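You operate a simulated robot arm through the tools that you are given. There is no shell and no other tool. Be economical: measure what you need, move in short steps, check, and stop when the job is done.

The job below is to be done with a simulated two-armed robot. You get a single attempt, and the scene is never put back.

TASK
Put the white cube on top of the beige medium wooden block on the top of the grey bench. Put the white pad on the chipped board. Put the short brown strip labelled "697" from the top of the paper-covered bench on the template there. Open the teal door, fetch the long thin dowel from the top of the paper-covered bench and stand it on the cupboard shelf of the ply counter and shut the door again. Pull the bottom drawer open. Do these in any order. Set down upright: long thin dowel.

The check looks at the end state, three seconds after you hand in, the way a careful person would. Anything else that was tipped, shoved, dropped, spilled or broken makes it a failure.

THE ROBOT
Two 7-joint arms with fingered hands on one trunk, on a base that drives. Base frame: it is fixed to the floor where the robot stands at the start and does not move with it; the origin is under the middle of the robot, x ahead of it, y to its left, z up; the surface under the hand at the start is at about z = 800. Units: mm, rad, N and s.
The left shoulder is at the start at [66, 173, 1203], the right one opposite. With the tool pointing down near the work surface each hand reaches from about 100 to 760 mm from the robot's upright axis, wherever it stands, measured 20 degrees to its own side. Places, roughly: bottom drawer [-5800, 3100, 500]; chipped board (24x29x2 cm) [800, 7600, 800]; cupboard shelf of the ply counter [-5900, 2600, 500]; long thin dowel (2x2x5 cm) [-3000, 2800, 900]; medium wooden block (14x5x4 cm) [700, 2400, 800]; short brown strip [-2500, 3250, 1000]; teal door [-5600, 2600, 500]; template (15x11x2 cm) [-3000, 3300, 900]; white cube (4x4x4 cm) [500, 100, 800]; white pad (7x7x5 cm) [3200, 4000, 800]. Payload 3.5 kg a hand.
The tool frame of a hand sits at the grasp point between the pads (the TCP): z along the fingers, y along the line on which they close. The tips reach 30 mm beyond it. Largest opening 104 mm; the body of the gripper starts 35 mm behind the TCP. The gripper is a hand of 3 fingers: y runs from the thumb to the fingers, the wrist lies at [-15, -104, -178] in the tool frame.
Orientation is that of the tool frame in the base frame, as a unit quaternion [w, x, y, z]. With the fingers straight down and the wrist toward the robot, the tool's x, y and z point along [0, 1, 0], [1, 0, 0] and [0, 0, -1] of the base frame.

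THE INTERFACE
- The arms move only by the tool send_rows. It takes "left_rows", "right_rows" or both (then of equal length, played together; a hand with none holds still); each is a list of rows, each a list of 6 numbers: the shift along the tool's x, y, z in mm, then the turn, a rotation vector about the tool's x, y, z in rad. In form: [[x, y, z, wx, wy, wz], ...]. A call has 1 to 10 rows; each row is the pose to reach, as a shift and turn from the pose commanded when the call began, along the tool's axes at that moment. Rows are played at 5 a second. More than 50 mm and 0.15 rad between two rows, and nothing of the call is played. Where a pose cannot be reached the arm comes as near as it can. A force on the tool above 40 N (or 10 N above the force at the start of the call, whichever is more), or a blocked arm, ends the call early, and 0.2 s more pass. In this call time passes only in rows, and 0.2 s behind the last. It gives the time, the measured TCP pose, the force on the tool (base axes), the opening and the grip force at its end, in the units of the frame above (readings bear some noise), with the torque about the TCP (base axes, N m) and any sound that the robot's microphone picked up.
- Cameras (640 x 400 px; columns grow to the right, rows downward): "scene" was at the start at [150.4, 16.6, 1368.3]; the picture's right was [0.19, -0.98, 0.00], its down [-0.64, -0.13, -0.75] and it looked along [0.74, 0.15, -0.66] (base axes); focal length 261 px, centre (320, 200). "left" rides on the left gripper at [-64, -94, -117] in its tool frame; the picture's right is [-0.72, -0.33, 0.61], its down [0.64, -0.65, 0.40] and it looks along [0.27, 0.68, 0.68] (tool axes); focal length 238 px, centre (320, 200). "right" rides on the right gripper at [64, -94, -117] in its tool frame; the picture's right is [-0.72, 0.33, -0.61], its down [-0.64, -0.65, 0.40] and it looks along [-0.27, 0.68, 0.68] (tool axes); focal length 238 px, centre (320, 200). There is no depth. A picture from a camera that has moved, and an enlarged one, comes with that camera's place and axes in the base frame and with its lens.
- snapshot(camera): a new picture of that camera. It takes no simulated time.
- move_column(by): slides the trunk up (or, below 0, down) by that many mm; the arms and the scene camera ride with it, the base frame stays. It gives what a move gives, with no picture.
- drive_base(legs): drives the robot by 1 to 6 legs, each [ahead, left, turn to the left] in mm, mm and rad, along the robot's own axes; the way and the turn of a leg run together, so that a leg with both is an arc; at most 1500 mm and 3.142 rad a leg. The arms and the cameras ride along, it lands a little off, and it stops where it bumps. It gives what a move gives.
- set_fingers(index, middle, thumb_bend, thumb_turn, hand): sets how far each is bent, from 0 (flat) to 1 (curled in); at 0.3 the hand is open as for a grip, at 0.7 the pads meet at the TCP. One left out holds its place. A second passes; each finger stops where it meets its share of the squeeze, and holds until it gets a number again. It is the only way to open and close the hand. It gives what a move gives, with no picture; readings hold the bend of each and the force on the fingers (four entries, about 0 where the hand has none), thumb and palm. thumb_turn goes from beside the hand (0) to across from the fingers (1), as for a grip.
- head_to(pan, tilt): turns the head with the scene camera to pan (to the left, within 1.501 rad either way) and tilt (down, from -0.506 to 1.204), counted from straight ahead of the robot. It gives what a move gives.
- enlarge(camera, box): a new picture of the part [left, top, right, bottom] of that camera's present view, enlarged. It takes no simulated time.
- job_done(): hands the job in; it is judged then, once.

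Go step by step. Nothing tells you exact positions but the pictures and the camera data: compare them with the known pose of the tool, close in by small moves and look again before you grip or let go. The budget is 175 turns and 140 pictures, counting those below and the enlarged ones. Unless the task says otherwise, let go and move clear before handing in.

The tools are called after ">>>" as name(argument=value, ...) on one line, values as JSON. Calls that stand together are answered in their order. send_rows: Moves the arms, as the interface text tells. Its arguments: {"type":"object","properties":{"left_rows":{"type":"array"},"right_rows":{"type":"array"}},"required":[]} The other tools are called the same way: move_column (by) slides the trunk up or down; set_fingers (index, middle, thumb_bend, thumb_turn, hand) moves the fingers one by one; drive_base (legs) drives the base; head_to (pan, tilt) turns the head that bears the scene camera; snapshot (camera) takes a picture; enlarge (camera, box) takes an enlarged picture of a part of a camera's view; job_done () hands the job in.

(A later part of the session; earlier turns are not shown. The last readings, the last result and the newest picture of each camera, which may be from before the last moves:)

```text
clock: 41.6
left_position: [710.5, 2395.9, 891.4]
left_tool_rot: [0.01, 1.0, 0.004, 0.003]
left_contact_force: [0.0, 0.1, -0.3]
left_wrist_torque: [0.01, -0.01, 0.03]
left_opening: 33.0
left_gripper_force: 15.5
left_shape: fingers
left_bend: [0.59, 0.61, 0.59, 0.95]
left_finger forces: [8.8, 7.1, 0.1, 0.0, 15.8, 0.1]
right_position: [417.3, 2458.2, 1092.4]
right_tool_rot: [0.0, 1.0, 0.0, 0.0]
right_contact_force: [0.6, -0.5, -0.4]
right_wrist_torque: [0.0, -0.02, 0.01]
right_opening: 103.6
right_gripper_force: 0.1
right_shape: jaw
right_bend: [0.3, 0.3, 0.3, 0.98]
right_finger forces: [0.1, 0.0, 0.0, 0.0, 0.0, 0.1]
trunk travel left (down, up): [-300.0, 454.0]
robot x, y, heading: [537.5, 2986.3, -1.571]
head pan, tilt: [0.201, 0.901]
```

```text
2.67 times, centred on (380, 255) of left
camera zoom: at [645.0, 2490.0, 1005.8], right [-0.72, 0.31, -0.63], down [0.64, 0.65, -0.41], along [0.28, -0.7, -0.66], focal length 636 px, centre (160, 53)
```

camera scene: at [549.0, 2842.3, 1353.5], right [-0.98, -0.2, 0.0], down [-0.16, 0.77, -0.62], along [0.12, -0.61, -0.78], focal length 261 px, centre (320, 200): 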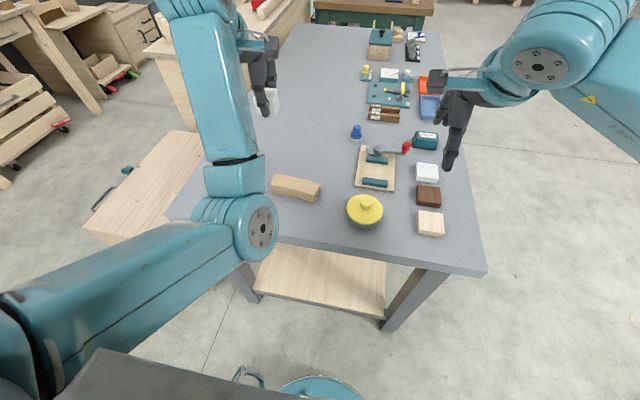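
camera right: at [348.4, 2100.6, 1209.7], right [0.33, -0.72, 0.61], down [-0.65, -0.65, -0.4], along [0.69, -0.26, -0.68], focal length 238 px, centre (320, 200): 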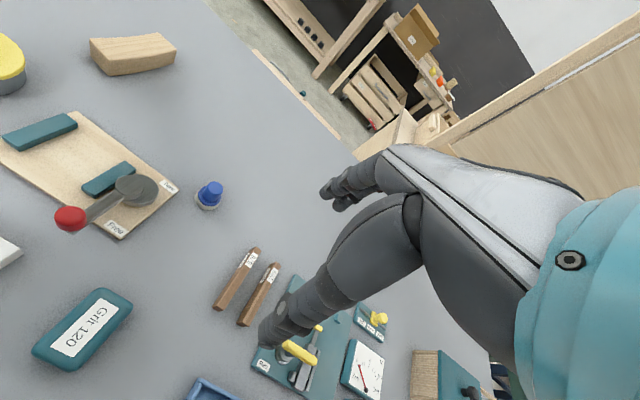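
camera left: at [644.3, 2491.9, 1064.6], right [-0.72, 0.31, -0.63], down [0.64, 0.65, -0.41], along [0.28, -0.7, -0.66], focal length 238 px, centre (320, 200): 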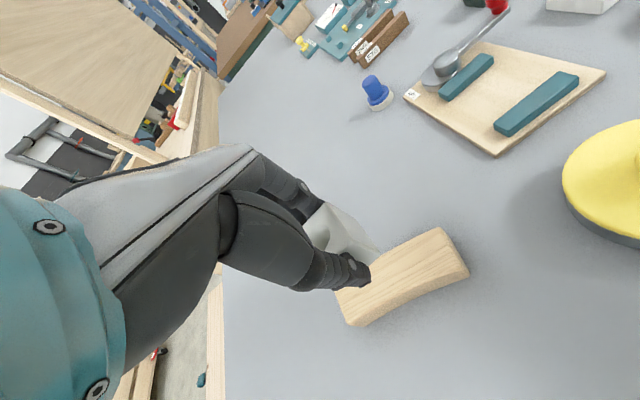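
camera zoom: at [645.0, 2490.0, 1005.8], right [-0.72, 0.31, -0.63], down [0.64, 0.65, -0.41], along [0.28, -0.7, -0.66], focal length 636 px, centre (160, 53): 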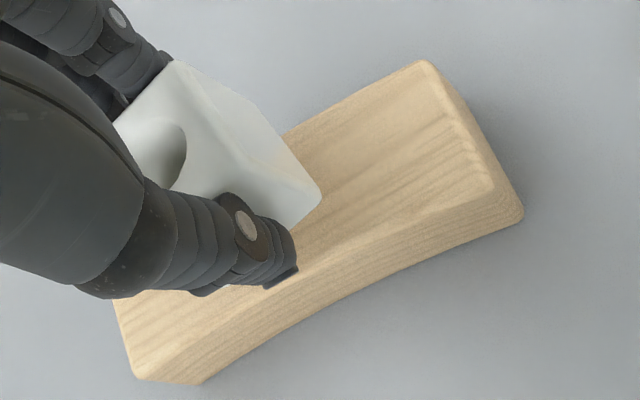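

The cube is just above the block, a touch toward the far side. I shift 3 mm back toward the robot and lower until contact.

>>> send_rows(left_rows=[[0, -3, 2, 0, 0, 0], [0, -3, 4, 0, 0, 0], [0, -3, 6, 0, 0, 0], [0, -3, 8, 0, 0, 0]])

>>> enlarge(camera="left", box=[260, 180, 500, 330])

```text
clock: 42.6
left_position: [710.4, 2398.1, 884.2]
left_tool_rot: [0.01, 1.0, 0.005, 0.004]
left_contact_force: [0.0, 0.9, -1.1]
left_wrist_torque: [-0.01, 0.0, 0.03]
left_opening: 32.9
left_gripper_force: 16.0
left_shape: fingers
left_bend: [0.59, 0.61, 0.59, 0.95]
left_finger forces: [8.8, 7.1, 0.1, 0.1, 15.7, 0.0]
right_position: [417.6, 2458.3, 1092.2]
right_tool_rot: [0.001, 1.0, 0.0, -0.001]
right_contact_force: [0.1, 0.2, 0.0]
right_wrist_torque: [0.0, 0.03, -0.01]
right_opening: 103.6
right_gripper_force: 0.0
right_shape: jaw
right_bend: [0.3, 0.3, 0.3, 0.98]
right_finger forces: [0.0, 0.0, 0.0, 0.1, 0.0, 0.1]
trunk travel left (down, up): [-300.0, 454.0]
robot x, y, heading: [536.1, 2980.6, -1.568]
head pan, tilt: [0.201, 0.901]
```

```text
2.67 times, centred on (380, 255) of left
camera zoom: at [645.1, 2492.9, 997.8], right [-0.72, 0.31, -0.63], down [0.64, 0.65, -0.41], along [0.28, -0.7, -0.66], focal length 636 px, centre (160, 53)
```

zoom: 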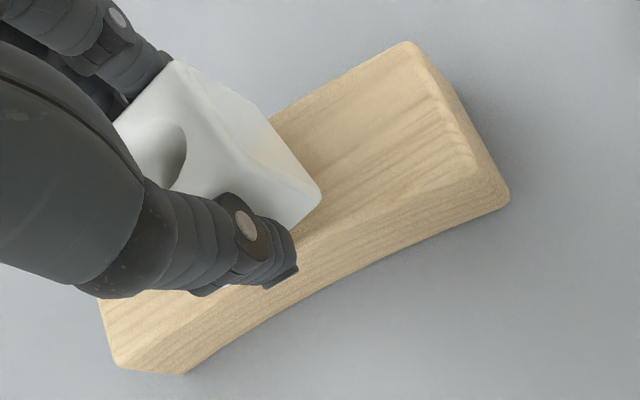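

Well centred now, still no contact. I keep lowering in 2 mm steps.

>>> send_rows(left_rows=[[0, 0, 2, 0, 0, 0], [0, 0, 4, 0, 0, 0], [0, 0, 6, 0, 0, 0], [0, 0, 8, 0, 0, 0]])

>>> enlarge(camera="left", box=[260, 180, 500, 330])

```text
clock: 43.6
left_position: [710.6, 2396.8, 876.0]
left_tool_rot: [0.011, 1.0, 0.005, 0.005]
left_contact_force: [0.2, 0.2, 0.4]
left_wrist_torque: [0.04, -0.02, 0.0]
left_opening: 33.3
left_gripper_force: 15.6
left_shape: fingers
left_bend: [0.59, 0.61, 0.59, 0.95]
left_finger forces: [8.7, 7.3, 0.0, 0.0, 15.9, 0.0]
right_position: [417.2, 2459.1, 1091.9]
right_tool_rot: [0.0, 1.0, 0.0, 0.001]
right_contact_force: [0.0, 0.1, -0.1]
right_wrist_torque: [0.01, 0.02, -0.01]
right_opening: 103.5
right_gripper_force: 0.1
right_shape: jaw
right_bend: [0.3, 0.3, 0.3, 0.98]
right_finger forces: [0.1, 0.0, 0.0, 0.0, 0.0, 0.0]
trunk travel left (down, up): [-300.0, 454.0]
robot x, y, heading: [535.7, 2986.6, -1.568]
head pan, tilt: [0.201, 0.901]
```

```text
2.67 times, centred on (380, 255) of left
camera zoom: at [645.2, 2493.0, 990.1], right [-0.72, 0.31, -0.63], down [0.64, 0.65, -0.41], along [0.28, -0.7, -0.66], focal length 636 px, centre (160, 53)
```

zoom: 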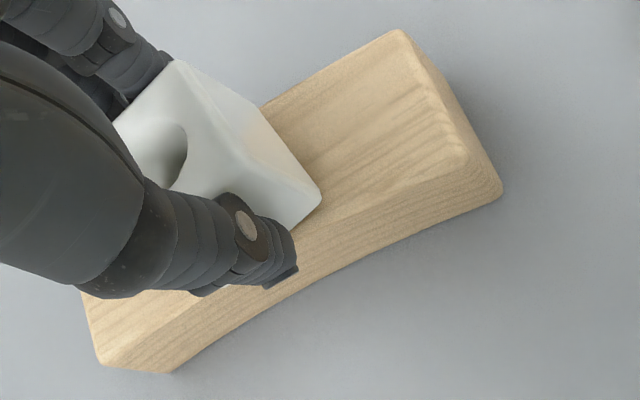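

Still no contact force; I continue lowering in small steps.

>>> send_rows(left_rows=[[0, 0, 2, 0, 0, 0], [0, 0, 4, 0, 0, 0], [0, 0, 5, 0, 0, 0], [0, 0, 6, 0, 0, 0]])

>>> enlarge(camera="left", box=[260, 180, 500, 330])

>>> enlarge(camera="scene", box=[220, 110, 380, 210])

```text
clock: 44.6
left_position: [709.5, 2396.9, 872.3]
left_tool_rot: [0.015, 1.0, 0.004, 0.004]
left_contact_force: [1.6, 0.3, 21.4]
left_wrist_torque: [0.18, 0.06, -0.05]
left_opening: 32.6
left_gripper_force: 18.0
left_shape: fingers
left_bend: [0.59, 0.61, 0.6, 0.95]
left_finger forces: [9.7, 9.2, 0.0, 0.1, 17.6, 0.0]
right_position: [416.3, 2460.7, 1093.2]
right_tool_rot: [0.0, 1.0, 0.001, -0.001]
right_contact_force: [0.1, -0.5, -0.5]
right_wrist_torque: [-0.01, 0.02, 0.02]
right_opening: 103.5
right_gripper_force: 0.1
right_shape: jaw
right_bend: [0.3, 0.3, 0.3, 0.98]
right_finger forces: [0.0, 0.0, 0.0, 0.0, 0.1, 0.0]
trunk travel left (down, up): [-300.0, 454.0]
robot x, y, heading: [533.9, 2986.5, -1.566]
head pan, tilt: [0.201, 0.901]
```

```text
2.67 times, centred on (380, 255) of left
camera zoom: at [644.9, 2493.5, 986.7], right [-0.72, 0.3, -0.63], down [0.64, 0.65, -0.42], along [0.28, -0.7, -0.66], focal length 636 px, centre (160, 53)
```

zoom: 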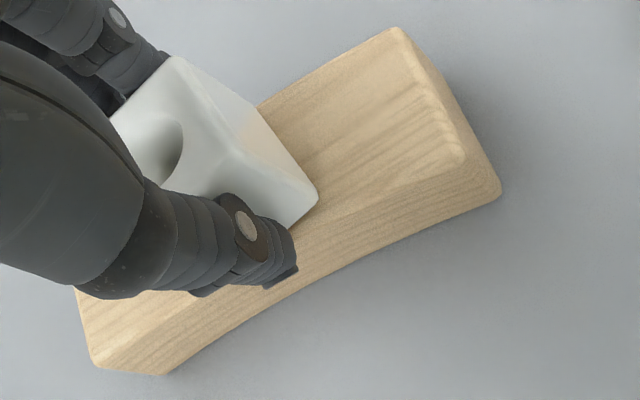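

```text
4.00 times, centred on (300, 160) of scene
camera zoom: at [548.7, 2844.6, 1354.0], right [-0.98, -0.2, 0.0], down [-0.16, 0.77, -0.62], along [0.12, -0.61, -0.78], focal length 1044 px, centre (400, 360)
```

zoom: 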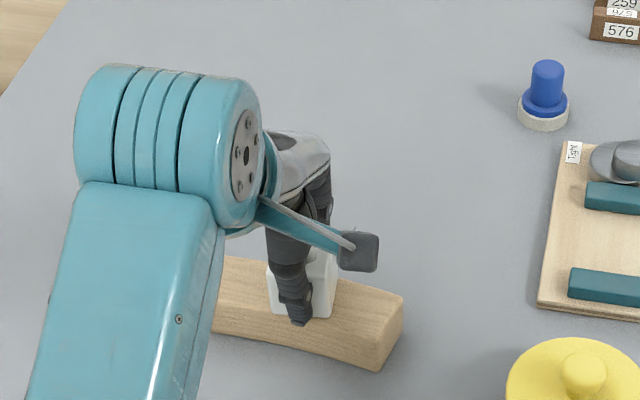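

The cube is seated on the block (21 N). I ease the load and open the hand gently.

>>> send_rows(left_rows=[[0, 0, -2, 0, 0, 0]])

>>> set_fingers(hand="left", index=0.53, middle=0.55, thumb_bend=0.54)

>>> set_fingers(hand="left", index=0.35, middle=0.35, thumb_bend=0.35)

>>> enlarge(camera="left", box=[260, 180, 500, 330])

```text
clock: 45.0
left_position: [709.9, 2397.5, 872.9]
left_tool_rot: [0.013, 1.0, 0.005, 0.004]
left_contact_force: [1.0, -4.7, 19.8]
left_wrist_torque: [-0.03, 0.02, -0.07]
left_opening: 32.7
left_gripper_force: 18.9
left_shape: fingers
left_bend: [0.59, 0.61, 0.6, 0.95]
left_finger forces: [11.1, 9.9, 0.0, 0.0, 16.6, 0.1]
right_position: [416.2, 2459.0, 1093.4]
right_tool_rot: [0.001, 1.0, 0.001, 0.0]
right_contact_force: [-0.6, -0.1, -0.2]
right_wrist_torque: [0.0, -0.02, -0.03]
right_opening: 103.5
right_gripper_force: 0.0
right_shape: jaw
right_bend: [0.3, 0.3, 0.3, 0.98]
right_finger forces: [0.0, 0.1, 0.1, 0.0, 0.0, 0.0]
trunk travel left (down, up): [-300.0, 454.0]
robot x, y, heading: [534.4, 2988.1, -1.57]
head pan, tilt: [0.201, 0.901]
```

```text
clock: 46.0
left_position: [711.0, 2398.4, 871.1]
left_tool_rot: [0.009, 1.0, 0.005, 0.005]
left_contact_force: [-0.2, -0.1, 0.1]
left_wrist_torque: [-0.02, -0.01, 0.0]
left_opening: 42.7
left_gripper_force: 0.2
left_shape: fingers
left_bend: [0.53, 0.55, 0.54, 0.97]
left_finger forces: [0.0, 0.1, 0.1, 0.0, 0.0, 0.1]
right_position: [417.2, 2459.8, 1091.9]
right_tool_rot: [0.0, 1.0, 0.0, -0.001]
right_contact_force: [-0.2, 0.1, 0.9]
right_wrist_torque: [0.03, 0.0, -0.02]
right_opening: 103.6
right_gripper_force: 0.1
right_shape: jaw
right_bend: [0.3, 0.3, 0.3, 0.98]
right_finger forces: [0.1, 0.0, 0.0, 0.0, 0.1, 0.1]
trunk travel left (down, up): [-300.0, 454.0]
robot x, y, heading: [536.3, 2987.7, -1.572]
head pan, tilt: [0.201, 0.901]
```

```text
clock: 47.0
left_position: [709.8, 2397.7, 871.5]
left_tool_rot: [0.01, 1.0, 0.005, 0.004]
left_contact_force: [0.0, -0.1, 0.6]
left_wrist_torque: [0.0, -0.02, -0.01]
left_opening: 90.2
left_gripper_force: 0.1
left_shape: fingers
left_bend: [0.35, 0.35, 0.35, 0.97]
left_finger forces: [0.0, 0.0, 0.0, 0.0, 0.1, 0.0]
right_position: [416.5, 2458.6, 1092.5]
right_tool_rot: [0.0, 1.0, 0.0, 0.0]
right_contact_force: [-0.1, 0.1, -0.6]
right_wrist_torque: [-0.02, -0.03, 0.0]
right_opening: 103.8
right_gripper_force: 0.1
right_shape: jaw
right_bend: [0.3, 0.3, 0.3, 0.98]
right_finger forces: [0.0, 0.0, 0.1, 0.0, 0.0, 0.1]
trunk travel left (down, up): [-300.0, 454.0]
robot x, y, heading: [534.9, 2985.2, -1.571]
head pan, tilt: [0.201, 0.901]
```

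```text
2.67 times, centred on (380, 255) of left
camera zoom: at [645.3, 2492.8, 986.0], right [-0.72, 0.31, -0.63], down [0.64, 0.65, -0.41], along [0.28, -0.7, -0.66], focal length 636 px, centre (160, 53)
```

zoom: 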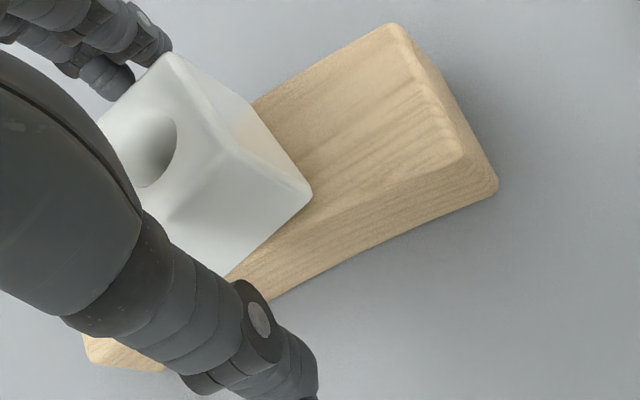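

The cube rests on the block. I lift the hand straight up and check.

>>> send_rows(left_rows=[[0, 0, -20, 0, 0, 0], [0, 0, -50, 0, 0, 0], [0, 0, -95, 0, 0, 0], [0, 0, -140, 0, 0, 0], [40, 0, -180, 0, 0, 0], [80, 0, -200, 0, 0, 0]])

>>> enlarge(camera="scene", box=[220, 110, 380, 210])

>>> head_to(pan=1.3, tilt=0.3)

>>> snapshot(camera="scene")

```text
refused: row 5 steps farther than a row can; nothing moved
```

```text
4.00 times, centred on (300, 160) of scene
camera zoom: at [549.0, 2842.7, 1353.5], right [-0.98, -0.2, 0.0], down [-0.16, 0.77, -0.62], along [0.12, -0.61, -0.78], focal length 1044 px, centre (400, 360)
```

zoom: 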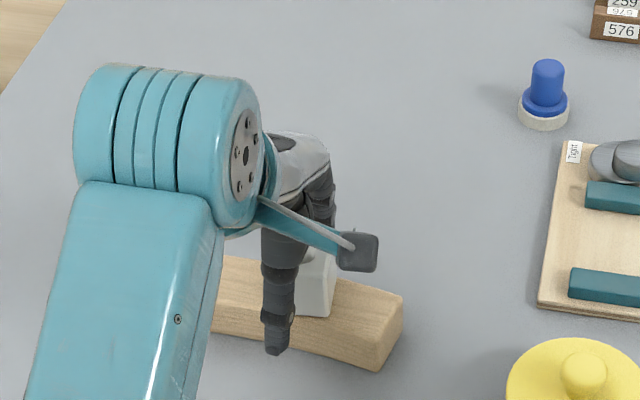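

```text
clock: 48.3
left_position: [711.2, 2397.6, 871.1]
left_tool_rot: [0.011, 1.0, 0.004, 0.005]
left_contact_force: [0.1, 0.4, -1.1]
left_wrist_torque: [0.03, 0.03, -0.01]
left_opening: 90.3
left_gripper_force: 0.0
left_shape: fingers
left_bend: [0.35, 0.35, 0.35, 0.97]
left_finger forces: [0.0, 0.0, 0.0, 0.0, 0.0, 0.1]
right_position: [417.1, 2458.0, 1092.5]
right_tool_rot: [-0.001, 1.0, 0.0, 0.0]
right_contact_force: [-0.1, -0.2, 0.1]
right_wrist_torque: [-0.01, -0.03, 0.0]
right_opening: 103.4
right_gripper_force: 0.0
right_shape: jaw
right_bend: [0.3, 0.3, 0.3, 0.98]
right_finger forces: [0.1, 0.0, 0.0, 0.0, 0.0, 0.0]
trunk travel left (down, up): [-300.0, 454.0]
robot x, y, heading: [535.2, 2985.9, -1.572]
head pan, tilt: [1.3, 0.3]
```

```text
101 pictures are left
camera scene: at [623.8, 2891.7, 1405.8], right [-0.27, -0.96, 0.0], down [-0.29, 0.08, -0.96], along [0.92, -0.25, -0.3], focal length 261 px, centre (320, 200)
```

scene: 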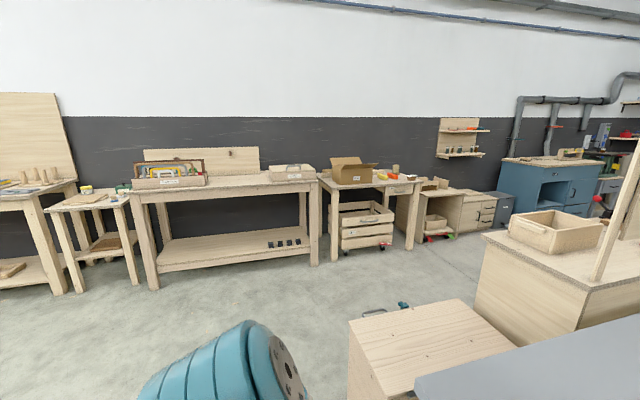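

The lift rows were too large a step, so nothing moved. I lift with smaller steps and check the cube.

>>> send_rows(left_rows=[[0, 0, -20, 0, 0, 0], [0, 0, -50, 0, 0, 0], [0, 0, -90, 0, 0, 0], [0, 0, -130, 0, 0, 0], [0, 0, -165, 0, 0, 0], [0, 0, -200, 0, 0, 0], [40, 0, -205, 0, 0, 0]])

>>> snapshot(camera="left")

```text
clock: 49.9
left_position: [749.7, 2402.6, 1077.9]
left_tool_rot: [0.01, 1.0, 0.004, 0.003]
left_contact_force: [0.3, 0.3, -0.2]
left_wrist_torque: [-0.04, 0.0, 0.0]
left_opening: 90.0
left_gripper_force: 0.1
left_shape: fingers
left_bend: [0.35, 0.35, 0.35, 0.97]
left_finger forces: [0.0, 0.0, 0.1, 0.0, 0.1, 0.0]
right_position: [417.9, 2458.4, 1092.3]
right_tool_rot: [0.001, 1.0, 0.001, 0.0]
right_contact_force: [0.4, 0.3, 0.1]
right_wrist_torque: [0.01, 0.0, -0.02]
right_opening: 103.8
right_gripper_force: 0.1
right_shape: jaw
right_bend: [0.3, 0.3, 0.3, 0.98]
right_finger forces: [0.0, 0.0, 0.0, 0.0, 0.0, 0.0]
trunk travel left (down, up): [-300.0, 454.0]
robot x, y, heading: [535.5, 2986.2, -1.567]
head pan, tilt: [1.3, 0.3]
```

```text
100 pictures are left
camera left: at [684.5, 2497.6, 1191.2], right [-0.72, 0.31, -0.62], down [0.64, 0.65, -0.41], along [0.28, -0.69, -0.66], focal length 238 px, centre (320, 200)
```

left: 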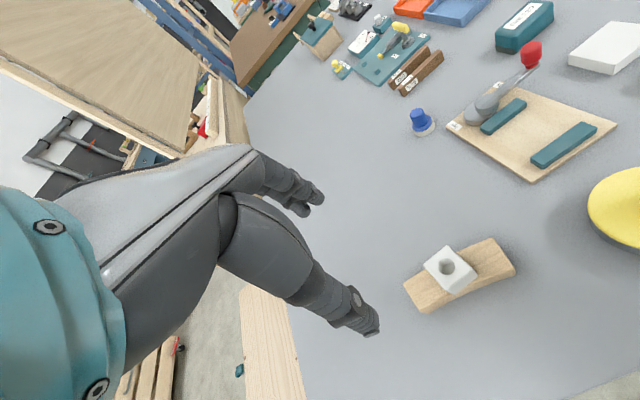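

The cube sits squarely on the block. Next is the white pad near (3200, 4000) on the small table by the wall; I back out, turn to face +x and drive there.

>>> drive_base(legs=[[-350, 0, 0], [0, 0, 1.568], [1030, 417, 0], [1000, 417, 0]])

>>> head_to(pan=-0.1, tilt=0.6)

>>> snapshot(camera="scene")

```text
clock: 66.4
left_position: [3158.1, 4337.6, 1076.7]
left_tool_rot: [0.004, 0.711, 0.703, 0.009]
left_contact_force: [-0.1, -0.4, -0.5]
left_wrist_torque: [-0.02, -0.02, 0.02]
left_opening: 90.5
left_gripper_force: 0.2
left_shape: fingers
left_bend: [0.35, 0.35, 0.35, 0.97]
left_finger forces: [0.0, 0.0, 0.1, 0.0, 0.1, 0.0]
right_position: [3095.5, 4008.4, 1091.7]
right_tool_rot: [0.0, 0.714, 0.701, 0.0]
right_contact_force: [-0.9, 1.0, -0.2]
right_wrist_torque: [0.01, -0.01, 0.0]
right_opening: 103.8
right_gripper_force: 0.0
right_shape: jaw
right_bend: [0.3, 0.3, 0.3, 0.98]
right_finger forces: [0.0, 0.0, 0.0, 0.0, 0.0, 0.0]
trunk travel left (down, up): [-300.0, 454.0]
robot x, y, heading: [2566.4, 4133.4, -0.019]
head pan, tilt: [1.3, 0.3]
```

```text
clock: 67.9
left_position: [3156.9, 4338.0, 1076.7]
left_tool_rot: [0.005, 0.711, 0.703, 0.01]
left_contact_force: [0.1, -0.2, -0.7]
left_wrist_torque: [-0.01, -0.01, 0.0]
left_opening: 90.3
left_gripper_force: 0.1
left_shape: fingers
left_bend: [0.35, 0.35, 0.35, 0.97]
left_finger forces: [0.0, 0.0, 0.1, 0.0, 0.0, 0.0]
right_position: [3095.2, 4007.9, 1091.7]
right_tool_rot: [0.0, 0.713, 0.701, 0.0]
right_contact_force: [-0.5, -0.1, -0.5]
right_wrist_torque: [0.03, 0.04, 0.0]
right_opening: 103.7
right_gripper_force: 0.0
right_shape: jaw
right_bend: [0.3, 0.3, 0.3, 0.98]
right_finger forces: [0.0, 0.1, 0.0, 0.1, 0.0, 0.0]
trunk travel left (down, up): [-300.0, 454.0]
robot x, y, heading: [2571.5, 4134.6, -0.017]
head pan, tilt: [-0.099, 0.6]
```

```text
99 pictures are left
camera scene: at [2726.0, 4124.5, 1378.3], right [-0.12, -0.99, 0.0], down [-0.56, 0.07, -0.83], along [0.82, -0.1, -0.56], focal length 261 px, centre (320, 200)
```

scene: 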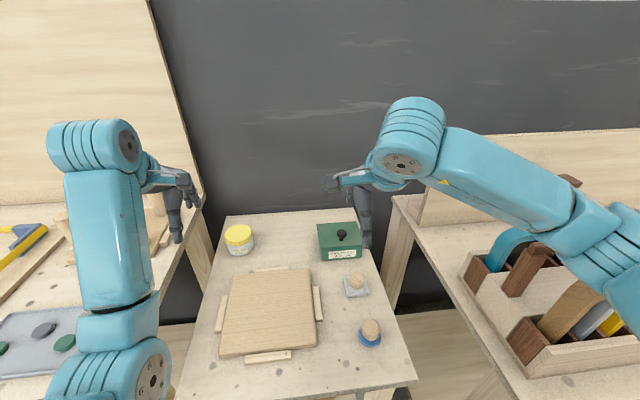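

The small table holds a white square pad with a wooden knob near (3145, 3980), and a blue one next to it. I zoom in.

>>> enlarge(camera="scene", box=[300, 210, 428, 290])

>>> snapshot(camera="right")

```text
5.00 times, centred on (364, 250) of scene
camera zoom: at [2726.0, 4124.5, 1378.3], right [-0.12, -0.99, 0.0], down [-0.56, 0.07, -0.83], along [0.82, -0.1, -0.56], focal length 1305 px, centre (100, -50)
```

zoom: 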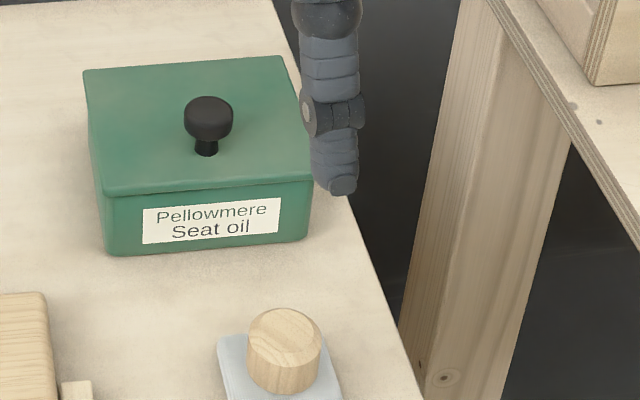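

```text
97 pictures are left
camera right: at [3001.0, 4073.5, 1209.3], right [0.31, -0.73, 0.61], down [-0.67, -0.63, -0.4], along [0.68, -0.28, -0.68], focal length 238 px, centre (320, 200)
```

right: 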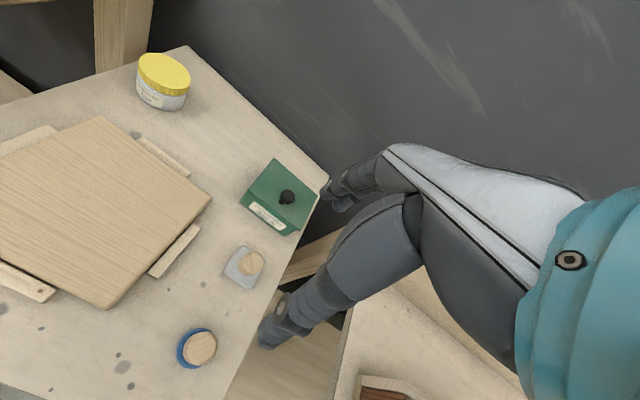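

The pad's knob is at about (3153, 3985), its top near z 850. I preshape the right hand and bring it above, then refine.

>>> set_fingers(hand="right", index=0.4, middle=0.4, thumb_bend=0.4)

>>> send_rows(right_rows=[[-6, 15, 35, 0, 0, 0], [-12, 30, 70, 0, 0, 0], [-18, 45, 105, 0, 0, 0], [-23, 58, 140, 0, 0, 0]])

>>> snapshot(camera="right")

>>> snapshot(camera="scene")

```text
clock: 68.9
left_position: [3157.7, 4337.9, 1076.6]
left_tool_rot: [0.004, 0.711, 0.703, 0.01]
left_contact_force: [-0.7, 0.0, 0.0]
left_wrist_torque: [0.01, 0.03, 0.01]
left_opening: 90.3
left_gripper_force: 0.0
left_shape: fingers
left_bend: [0.35, 0.35, 0.35, 0.97]
left_finger forces: [0.0, 0.0, 0.0, 0.0, 0.0, 0.0]
right_position: [3094.0, 4006.9, 1092.2]
right_tool_rot: [0.0, 0.714, 0.7, 0.0]
right_contact_force: [-0.9, -0.3, 0.7]
right_wrist_torque: [0.02, -0.02, -0.04]
right_opening: 78.7
right_gripper_force: 0.0
right_shape: fingers
right_bend: [0.4, 0.4, 0.4, 0.98]
right_finger forces: [0.0, 0.0, 0.0, 0.0, 0.0, 0.1]
trunk travel left (down, up): [-300.0, 454.0]
robot x, y, heading: [2572.1, 4137.0, -0.017]
head pan, tilt: [-0.099, 0.6]
```

```text
clock: 69.9
left_position: [3156.0, 4339.3, 1077.7]
left_tool_rot: [0.005, 0.711, 0.703, 0.011]
left_contact_force: [0.2, -0.1, -0.8]
left_wrist_torque: [-0.01, 0.01, -0.02]
left_opening: 90.4
left_gripper_force: 0.1
left_shape: fingers
left_bend: [0.35, 0.35, 0.35, 0.97]
left_finger forces: [0.0, 0.0, 0.1, 0.0, 0.0, 0.0]
right_position: [3151.7, 3982.6, 953.2]
right_tool_rot: [0.002, 0.715, 0.699, 0.0]
right_contact_force: [0.5, -0.5, 1.0]
right_wrist_torque: [-0.01, -0.04, 0.02]
right_opening: 78.6
right_gripper_force: 0.1
right_shape: fingers
right_bend: [0.4, 0.4, 0.4, 0.98]
right_finger forces: [0.0, 0.0, 0.1, 0.1, 0.0, 0.1]
trunk travel left (down, up): [-300.0, 454.0]
robot x, y, heading: [2569.3, 4137.3, -0.019]
head pan, tilt: [-0.099, 0.6]
```

```text
96 pictures are left
camera right: at [3057.7, 4048.9, 1070.6], right [0.31, -0.72, 0.62], down [-0.66, -0.63, -0.41], along [0.68, -0.28, -0.68], focal length 238 px, centre (320, 200)
```

right: 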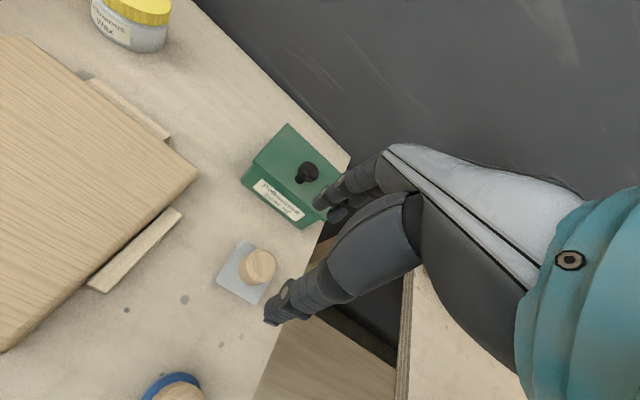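

```text
95 pictures are left
camera scene: at [2724.4, 4125.4, 1378.9], right [-0.12, -0.99, 0.0], down [-0.56, 0.07, -0.83], along [0.82, -0.1, -0.56], focal length 261 px, centre (320, 200)
```

scene: 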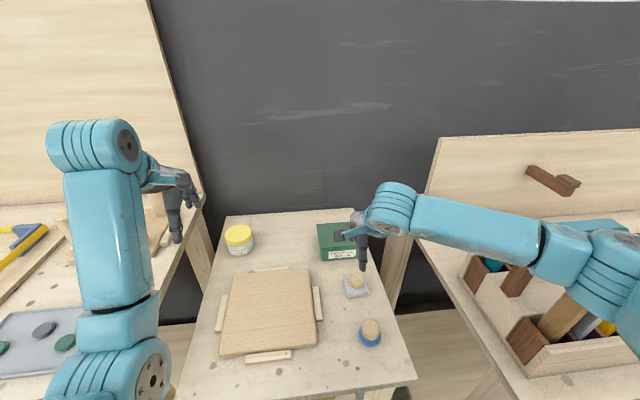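

The pad's centre refines to (3158, 3986). I shift and descend to z ≈ 858.

>>> send_rows(right_rows=[[2, 6, 30, 0, 0, 0], [3, 6, 60, 0, 0, 0], [3, 6, 80, 0, 0, 0], [3, 6, 94, 0, 0, 0]])

>>> enlarge(camera="right", box=[160, 170, 400, 320])

>>> enlarge(camera="scene", box=[310, 210, 438, 290])

```text
clock: 70.9
left_position: [3157.2, 4337.8, 1076.7]
left_tool_rot: [0.004, 0.711, 0.703, 0.01]
left_contact_force: [-0.8, -0.2, 0.0]
left_wrist_torque: [-0.01, -0.02, 0.0]
left_opening: 90.3
left_gripper_force: 0.1
left_shape: fingers
left_bend: [0.35, 0.35, 0.35, 0.97]
left_finger forces: [0.1, 0.0, 0.1, 0.1, 0.1, 0.1]
right_position: [3158.4, 3986.0, 857.2]
right_tool_rot: [0.0, 0.714, 0.7, 0.0]
right_contact_force: [0.0, 0.9, 0.4]
right_wrist_torque: [0.05, 0.01, 0.0]
right_opening: 78.3
right_gripper_force: 0.1
right_shape: fingers
right_bend: [0.4, 0.4, 0.4, 0.98]
right_finger forces: [0.1, 0.0, 0.0, 0.0, 0.0, 0.0]
trunk travel left (down, up): [-300.0, 454.0]
robot x, y, heading: [2570.5, 4135.8, -0.018]
head pan, tilt: [-0.099, 0.6]
```

```text
2.67 times, centred on (280, 245) of right
camera zoom: at [3065.1, 4051.5, 974.5], right [0.31, -0.73, 0.61], down [-0.67, -0.63, -0.4], along [0.68, -0.28, -0.68], focal length 636 px, centre (427, 80)
```

zoom: 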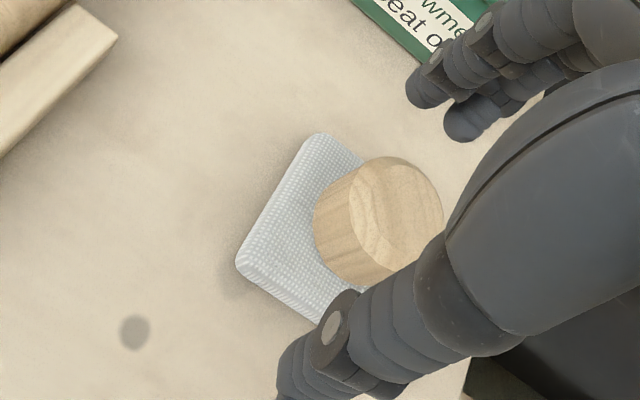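

```text
5.00 times, centred on (374, 250) of scene
camera zoom: at [2726.1, 4124.5, 1378.2], right [-0.12, -0.99, 0.0], down [-0.56, 0.07, -0.83], along [0.82, -0.1, -0.56], focal length 1305 px, centre (50, -50)
```

zoom: 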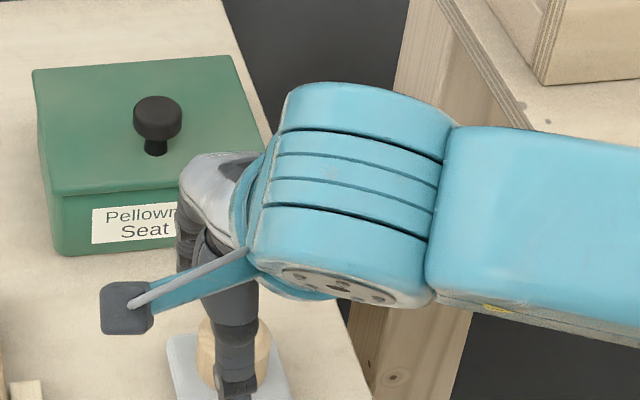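

The hand straddles the knob well. I lower 7 mm more and close.

>>> send_rows(right_rows=[[1, -1, 7, 0, 0, 0]])

>>> set_fingers(hand="right", index=0.65, middle=0.65, thumb_bend=0.65)

>>> enlarge(camera="right", box=[160, 170, 400, 320])

```text
clock: 71.3
left_position: [3158.8, 4337.6, 1076.0]
left_tool_rot: [0.005, 0.712, 0.702, 0.011]
left_contact_force: [1.0, 0.2, -0.6]
left_wrist_torque: [-0.01, 0.01, 0.01]
left_opening: 89.9
left_gripper_force: 0.1
left_shape: fingers
left_bend: [0.35, 0.35, 0.35, 0.97]
left_finger forces: [0.0, 0.0, 0.0, 0.0, 0.1, 0.0]
right_position: [3157.0, 3987.7, 850.9]
right_tool_rot: [0.0, 0.714, 0.701, -0.001]
right_contact_force: [-0.4, 0.1, -0.3]
right_wrist_torque: [-0.03, -0.01, 0.0]
right_opening: 78.2
right_gripper_force: 0.0
right_shape: fingers
right_bend: [0.4, 0.4, 0.4, 0.98]
right_finger forces: [0.0, 0.0, 0.0, 0.1, 0.0, 0.0]
trunk travel left (down, up): [-300.0, 454.0]
robot x, y, heading: [2569.1, 4137.4, -0.021]
head pan, tilt: [-0.099, 0.6]
```

```text
clock: 72.3
left_position: [3157.9, 4337.8, 1076.7]
left_tool_rot: [0.004, 0.712, 0.702, 0.011]
left_contact_force: [0.3, -0.5, 0.5]
left_wrist_torque: [-0.02, 0.0, -0.02]
left_opening: 90.3
left_gripper_force: 0.0
left_shape: fingers
left_bend: [0.35, 0.35, 0.35, 0.97]
left_finger forces: [0.0, 0.1, 0.0, 0.0, 0.1, 0.0]
right_position: [3157.5, 3985.6, 852.1]
right_tool_rot: [0.0, 0.714, 0.7, 0.0]
right_contact_force: [-0.4, -0.3, -0.3]
right_wrist_torque: [-0.02, 0.04, 0.0]
right_opening: 14.0
right_gripper_force: 0.1
right_shape: fingers
right_bend: [0.65, 0.65, 0.65, 0.98]
right_finger forces: [0.0, 0.0, 0.0, 0.0, 0.0, 0.0]
trunk travel left (down, up): [-300.0, 454.0]
robot x, y, heading: [2570.4, 4135.2, -0.021]
head pan, tilt: [-0.099, 0.6]
```

```text
2.67 times, centred on (280, 245) of right
camera zoom: at [3063.9, 4052.7, 968.3], right [0.31, -0.73, 0.61], down [-0.67, -0.63, -0.4], along [0.68, -0.28, -0.68], focal length 636 px, centre (427, 80)
```

zoom: 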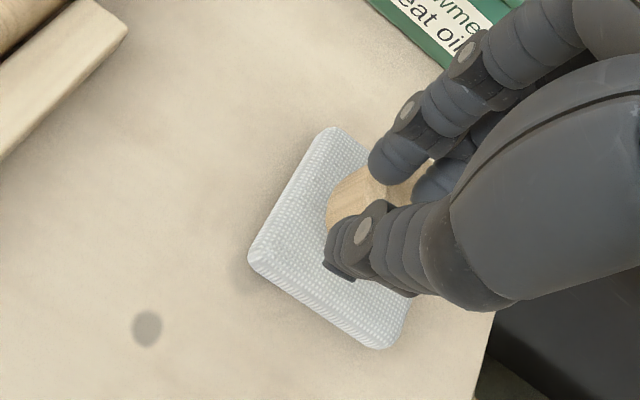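

The fingers closed above the knob, so the table is lower than assumed. I reopen, and go 24 mm lower.

>>> set_fingers(hand="right", index=0.38, middle=0.38, thumb_bend=0.38)

>>> send_rows(right_rows=[[0, 0, 8, 0, 0, 0], [0, 0, 16, 0, 0, 0], [0, 0, 24, 0, 0, 0]])

>>> enlarge(camera="right", box=[160, 170, 400, 320])

```text
clock: 73.3
left_position: [3156.9, 4337.8, 1076.6]
left_tool_rot: [0.004, 0.711, 0.704, 0.01]
left_contact_force: [-0.2, -0.2, 0.9]
left_wrist_torque: [0.02, -0.02, -0.02]
left_opening: 90.5
left_gripper_force: 0.1
left_shape: fingers
left_bend: [0.35, 0.35, 0.35, 0.97]
left_finger forces: [0.0, 0.0, 0.0, 0.1, 0.1, 0.1]
right_position: [3157.5, 3986.6, 851.7]
right_tool_rot: [0.001, 0.714, 0.7, 0.0]
right_contact_force: [0.1, -1.3, -0.2]
right_wrist_torque: [0.0, 0.0, 0.03]
right_opening: 82.7
right_gripper_force: 0.1
right_shape: fingers
right_bend: [0.38, 0.38, 0.38, 0.98]
right_finger forces: [0.0, 0.0, 0.0, 0.0, 0.0, 0.0]
trunk travel left (down, up): [-300.0, 454.0]
robot x, y, heading: [2568.4, 4135.4, -0.018]
head pan, tilt: [-0.099, 0.6]
```

```text
clock: 74.1
left_position: [3158.1, 4338.1, 1077.2]
left_tool_rot: [0.004, 0.711, 0.703, 0.01]
left_contact_force: [0.3, 0.5, -0.2]
left_wrist_torque: [-0.06, -0.01, -0.01]
left_opening: 90.5
left_gripper_force: 0.0
left_shape: fingers
left_bend: [0.35, 0.35, 0.35, 0.97]
left_finger forces: [0.0, 0.1, 0.0, 0.0, 0.1, 0.0]
right_position: [3158.6, 3987.5, 827.2]
right_tool_rot: [-0.001, 0.714, 0.7, 0.0]
right_contact_force: [0.0, 0.2, 0.0]
right_wrist_torque: [0.0, 0.01, 0.01]
right_opening: 82.5
right_gripper_force: 0.0
right_shape: fingers
right_bend: [0.38, 0.38, 0.38, 0.98]
right_finger forces: [0.1, 0.0, 0.0, 0.1, 0.1, 0.0]
trunk travel left (down, up): [-300.0, 454.0]
robot x, y, heading: [2570.6, 4136.6, -0.021]
head pan, tilt: [-0.099, 0.6]
```

```text
2.67 times, centred on (280, 245) of right
camera zoom: at [3064.0, 4052.9, 944.3], right [0.31, -0.73, 0.61], down [-0.67, -0.63, -0.4], along [0.68, -0.28, -0.68], focal length 636 px, centre (427, 80)
```

zoom: 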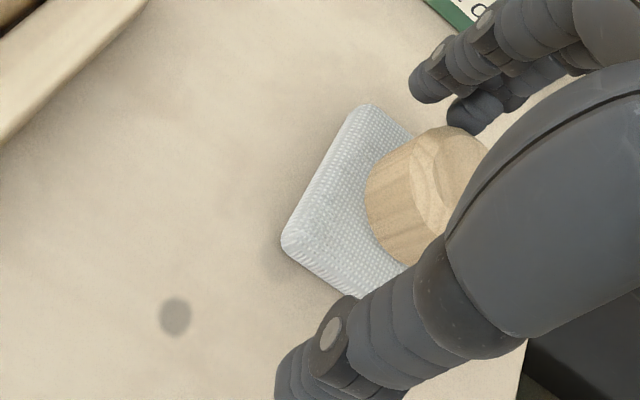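

With the lower table height the knob centre triangulates to about (3171, 3977). I shift 12 mm forward and 9 mm right, then close.

>>> send_rows(right_rows=[[-5, 6, 0, 0, 0, 0], [-9, 12, 0, 0, 0, 0]])

>>> set_fingers(hand="right", index=0.7, middle=0.7, thumb_bend=0.7)

>>> enlarge(camera="right", box=[160, 170, 400, 320])

```text
clock: 74.7
left_position: [3157.9, 4336.4, 1076.6]
left_tool_rot: [0.005, 0.712, 0.702, 0.01]
left_contact_force: [-0.1, -0.3, -0.3]
left_wrist_torque: [0.0, 0.01, 0.0]
left_opening: 90.5
left_gripper_force: 0.0
left_shape: fingers
left_bend: [0.35, 0.35, 0.35, 0.97]
left_finger forces: [0.1, 0.0, 0.0, 0.1, 0.0, 0.1]
right_position: [3169.2, 3978.2, 828.2]
right_tool_rot: [-0.001, 0.714, 0.7, 0.0]
right_contact_force: [0.7, 0.4, 0.2]
right_wrist_torque: [-0.01, -0.03, 0.0]
right_opening: 82.7
right_gripper_force: 0.0
right_shape: fingers
right_bend: [0.38, 0.38, 0.38, 0.98]
right_finger forces: [0.0, 0.1, 0.0, 0.0, 0.0, 0.0]
trunk travel left (down, up): [-300.0, 454.0]
robot x, y, heading: [2570.2, 4136.0, -0.02]
head pan, tilt: [-0.099, 0.6]
```

```text
clock: 75.7
left_position: [3157.8, 4336.7, 1076.7]
left_tool_rot: [0.004, 0.712, 0.703, 0.01]
left_contact_force: [0.0, 0.1, 0.0]
left_wrist_torque: [-0.01, 0.0, 0.01]
left_opening: 90.5
left_gripper_force: 0.1
left_shape: fingers
left_bend: [0.35, 0.35, 0.35, 0.97]
left_finger forces: [0.0, 0.0, 0.1, 0.0, 0.0, 0.1]
right_position: [3169.1, 3978.9, 827.1]
right_tool_rot: [0.001, 0.714, 0.7, 0.001]
right_contact_force: [0.3, 0.0, 0.1]
right_wrist_torque: [0.01, 0.03, 0.03]
right_opening: 24.3
right_gripper_force: 11.0
right_shape: fingers
right_bend: [0.64, 0.63, 0.6, 0.96]
right_finger forces: [3.8, 7.4, 0.0, 0.0, 9.8, 0.0]
trunk travel left (down, up): [-300.0, 454.0]
robot x, y, heading: [2569.8, 4138.2, -0.016]
head pan, tilt: [-0.099, 0.6]
```

```text
2.67 times, centred on (280, 245) of right
camera zoom: at [3075.8, 4044.1, 944.3], right [0.31, -0.73, 0.61], down [-0.67, -0.63, -0.4], along [0.68, -0.28, -0.68], focal length 636 px, centre (427, 80)
```

zoom: 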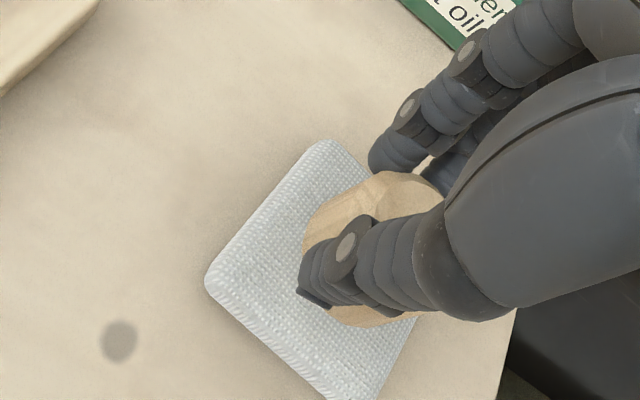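

All three digits press on the knob. I tighten and do a short test lift.

>>> set_fingers(hand="right", index=0.8, middle=0.8, thumb_bend=0.8)

>>> send_rows(right_rows=[[0, 0, -8, 0, 0, 0], [0, 0, -20, 0, 0, 0], [0, 0, -35, 0, 0, 0]])

>>> snapshot(camera="right")

```text
clock: 76.7
left_position: [3158.7, 4337.0, 1077.8]
left_tool_rot: [0.004, 0.712, 0.703, 0.011]
left_contact_force: [-0.1, 0.6, 0.6]
left_wrist_torque: [-0.01, 0.01, 0.02]
left_opening: 90.5
left_gripper_force: 0.1
left_shape: fingers
left_bend: [0.35, 0.35, 0.35, 0.97]
left_finger forces: [0.0, 0.0, 0.0, 0.0, 0.1, 0.1]
right_position: [3169.1, 3978.7, 827.2]
right_tool_rot: [0.0, 0.714, 0.7, 0.0]
right_contact_force: [1.0, 0.4, 1.6]
right_wrist_torque: [0.01, 0.01, 0.02]
right_opening: 22.2
right_gripper_force: 17.2
right_shape: fingers
right_bend: [0.72, 0.64, 0.59, 0.95]
right_finger forces: [8.6, 10.1, 0.0, 0.0, 15.5, 0.0]
trunk travel left (down, up): [-300.0, 454.0]
robot x, y, heading: [2569.8, 4134.7, -0.017]
head pan, tilt: [-0.099, 0.6]
```

```text
clock: 77.5
left_position: [3158.9, 4337.4, 1077.3]
left_tool_rot: [0.004, 0.711, 0.703, 0.011]
left_contact_force: [-0.1, -0.4, -0.1]
left_wrist_torque: [-0.03, -0.04, 0.0]
left_opening: 90.3
left_gripper_force: 0.1
left_shape: fingers
left_bend: [0.35, 0.35, 0.35, 0.97]
left_finger forces: [0.0, 0.1, 0.0, 0.0, 0.0, 0.1]
right_position: [3169.5, 3978.0, 861.6]
right_tool_rot: [0.0, 0.714, 0.7, 0.0]
right_contact_force: [0.0, -0.2, -0.2]
right_wrist_torque: [0.0, -0.02, -0.02]
right_opening: 22.5
right_gripper_force: 17.0
right_shape: fingers
right_bend: [0.72, 0.64, 0.59, 0.95]
right_finger forces: [8.8, 9.8, 0.1, 0.0, 15.6, 0.0]
trunk travel left (down, up): [-300.0, 454.0]
robot x, y, heading: [2568.4, 4136.1, -0.022]
head pan, tilt: [-0.099, 0.6]
```

```text
89 pictures are left
camera right: at [3075.2, 4043.9, 978.9], right [0.31, -0.73, 0.61], down [-0.67, -0.63, -0.4], along [0.68, -0.28, -0.68], focal length 238 px, centre (320, 200)
```

right: 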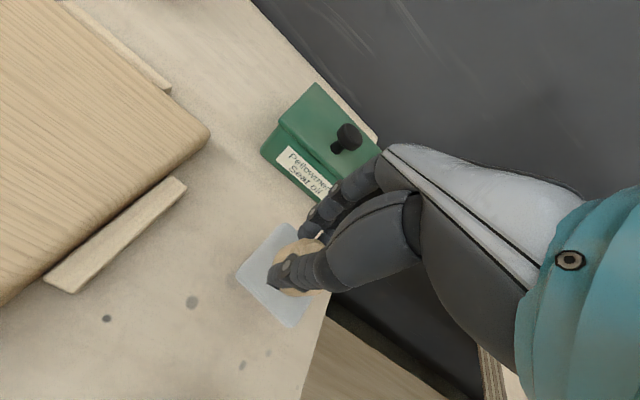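

The pad came up in the grip. I lift to carrying height and look toward +y for the way to the chipped board.

>>> send_rows(right_rows=[[0, 0, -40, 0, 0, 0], [5, -10, -85, 0, 0, 0], [12, -30, -125, 0, 0, 0], [20, -50, -165, 0, 0, 0], [28, -70, -205, 0, 0, 0]])

>>> head_to(pan=1.45, tilt=0.25)

>>> snapshot(camera="scene")

```text
clock: 78.7
left_position: [3156.8, 4337.2, 1077.6]
left_tool_rot: [0.006, 0.712, 0.702, 0.01]
left_contact_force: [0.1, -0.2, 0.3]
left_wrist_torque: [0.02, 0.0, -0.02]
left_opening: 90.3
left_gripper_force: 0.0
left_shape: fingers
left_bend: [0.35, 0.35, 0.35, 0.97]
left_finger forces: [0.1, 0.1, 0.1, 0.0, 0.0, 0.0]
right_position: [3099.2, 4009.4, 1068.5]
right_tool_rot: [0.0, 0.714, 0.7, 0.0]
right_contact_force: [-0.3, 0.1, -0.7]
right_wrist_torque: [-0.03, -0.01, 0.01]
right_opening: 22.0
right_gripper_force: 17.1
right_shape: fingers
right_bend: [0.72, 0.64, 0.59, 0.95]
right_finger forces: [8.7, 9.7, 0.1, 0.0, 15.3, 0.1]
trunk travel left (down, up): [-300.0, 454.0]
robot x, y, heading: [2571.3, 4136.6, -0.023]
head pan, tilt: [-0.099, 0.6]
```

```text
clock: 80.4
left_position: [3158.4, 4337.5, 1077.9]
left_tool_rot: [0.005, 0.711, 0.703, 0.01]
left_contact_force: [0.0, 0.3, 0.1]
left_wrist_torque: [-0.02, 0.0, 0.0]
left_opening: 90.5
left_gripper_force: 0.0
left_shape: fingers
left_bend: [0.35, 0.35, 0.35, 0.97]
left_finger forces: [0.0, 0.0, 0.1, 0.0, 0.0, 0.1]
right_position: [3099.1, 4008.8, 1067.9]
right_tool_rot: [0.001, 0.714, 0.7, 0.0]
right_contact_force: [-0.1, -1.0, -0.8]
right_wrist_torque: [0.01, 0.01, 0.02]
right_opening: 22.4
right_gripper_force: 16.6
right_shape: fingers
right_bend: [0.72, 0.64, 0.59, 0.95]
right_finger forces: [8.7, 9.6, 0.0, 0.0, 15.2, 0.1]
trunk travel left (down, up): [-300.0, 454.0]
robot x, y, heading: [2568.1, 4133.8, -0.015]
head pan, tilt: [1.45, 0.25]
```

```text
88 pictures are left
camera scene: at [2651.3, 4227.4, 1410.5], right [0.99, -0.14, 0.0], down [-0.03, -0.24, -0.97], along [0.14, 0.96, -0.25], focal length 261 px, centre (320, 200)
```

scene: 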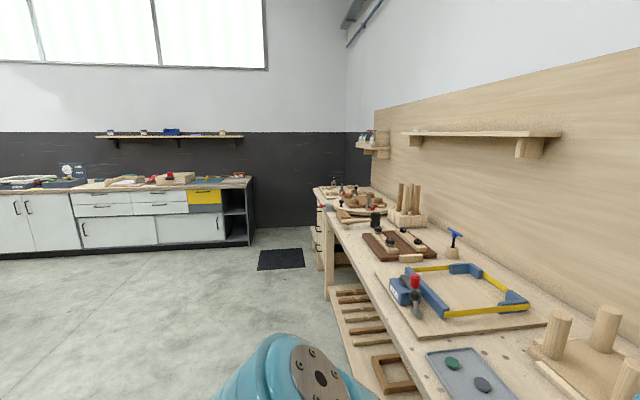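

The white counter along the +y wall holds the chipped board (front edge y ≈ 7450). I back away, turn to face +y and drive over the free floor.

>>> drive_base(legs=[[-500, 0, 0], [0, 0, 1.586], [950, 480, 0], [950, 480, 0], [900, 480, 0]])

>>> head_to(pan=-0.05, tilt=0.5)

>>> snapshot(camera="scene")

```text
clock: 102.2
left_position: [420.0, 7533.0, 1077.4]
left_tool_rot: [-0.003, -0.002, 1.0, 0.011]
left_contact_force: [-0.6, 0.5, 0.1]
left_wrist_torque: [0.02, -0.03, 0.0]
left_opening: 90.3
left_gripper_force: 0.0
left_shape: fingers
left_bend: [0.35, 0.35, 0.35, 0.97]
left_finger forces: [0.0, 0.1, 0.1, 0.0, 0.0, 0.1]
right_position: [749.8, 7480.2, 1067.4]
right_tool_rot: [0.0, 0.002, 1.0, 0.0]
right_contact_force: [0.2, -0.5, 0.1]
right_wrist_torque: [0.03, 0.0, 0.02]
right_opening: 22.2
right_gripper_force: 16.6
right_shape: fingers
right_bend: [0.73, 0.64, 0.59, 0.95]
right_finger forces: [8.5, 9.3, 0.1, 0.0, 14.4, 0.0]
trunk travel left (down, up): [-300.0, 454.0]
robot x, y, heading: [629.3, 6946.4, 1.566]
head pan, tilt: [1.45, 0.25]
```

```text
clock: 103.8
left_position: [420.6, 7532.3, 1077.4]
left_tool_rot: [-0.004, -0.002, 1.0, 0.01]
left_contact_force: [-0.1, -0.3, 0.5]
left_wrist_torque: [0.02, 0.0, 0.0]
left_opening: 89.9
left_gripper_force: 0.0
left_shape: fingers
left_bend: [0.35, 0.35, 0.35, 0.97]
left_finger forces: [0.0, 0.1, 0.0, 0.0, 0.2, 0.0]
right_position: [749.5, 7478.9, 1068.6]
right_tool_rot: [0.0, 0.003, 1.0, 0.0]
right_contact_force: [-0.6, -1.1, -1.8]
right_wrist_torque: [-0.01, 0.03, -0.01]
right_opening: 21.9
right_gripper_force: 16.8
right_shape: fingers
right_bend: [0.73, 0.64, 0.59, 0.95]
right_finger forces: [8.6, 9.2, 0.1, 0.0, 14.4, 0.0]
trunk travel left (down, up): [-300.0, 454.0]
robot x, y, heading: [630.8, 6951.0, 1.564]
head pan, tilt: [-0.051, 0.499]
```

```text
87 pictures are left
camera scene: at [633.7, 7108.2, 1387.4], right [1.0, -0.05, 0.0], down [-0.03, -0.48, -0.88], along [0.05, 0.88, -0.48], focal length 261 px, centre (320, 200)
```

scene: 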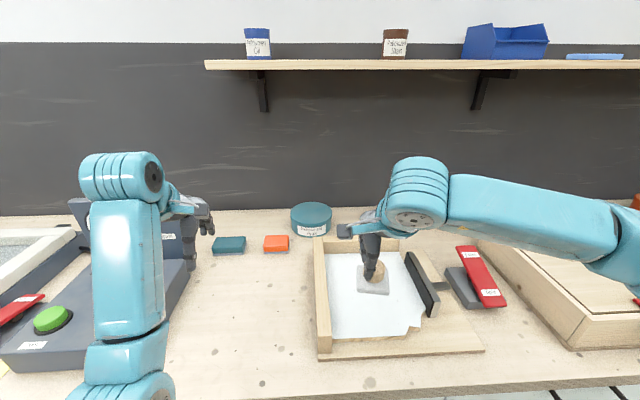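

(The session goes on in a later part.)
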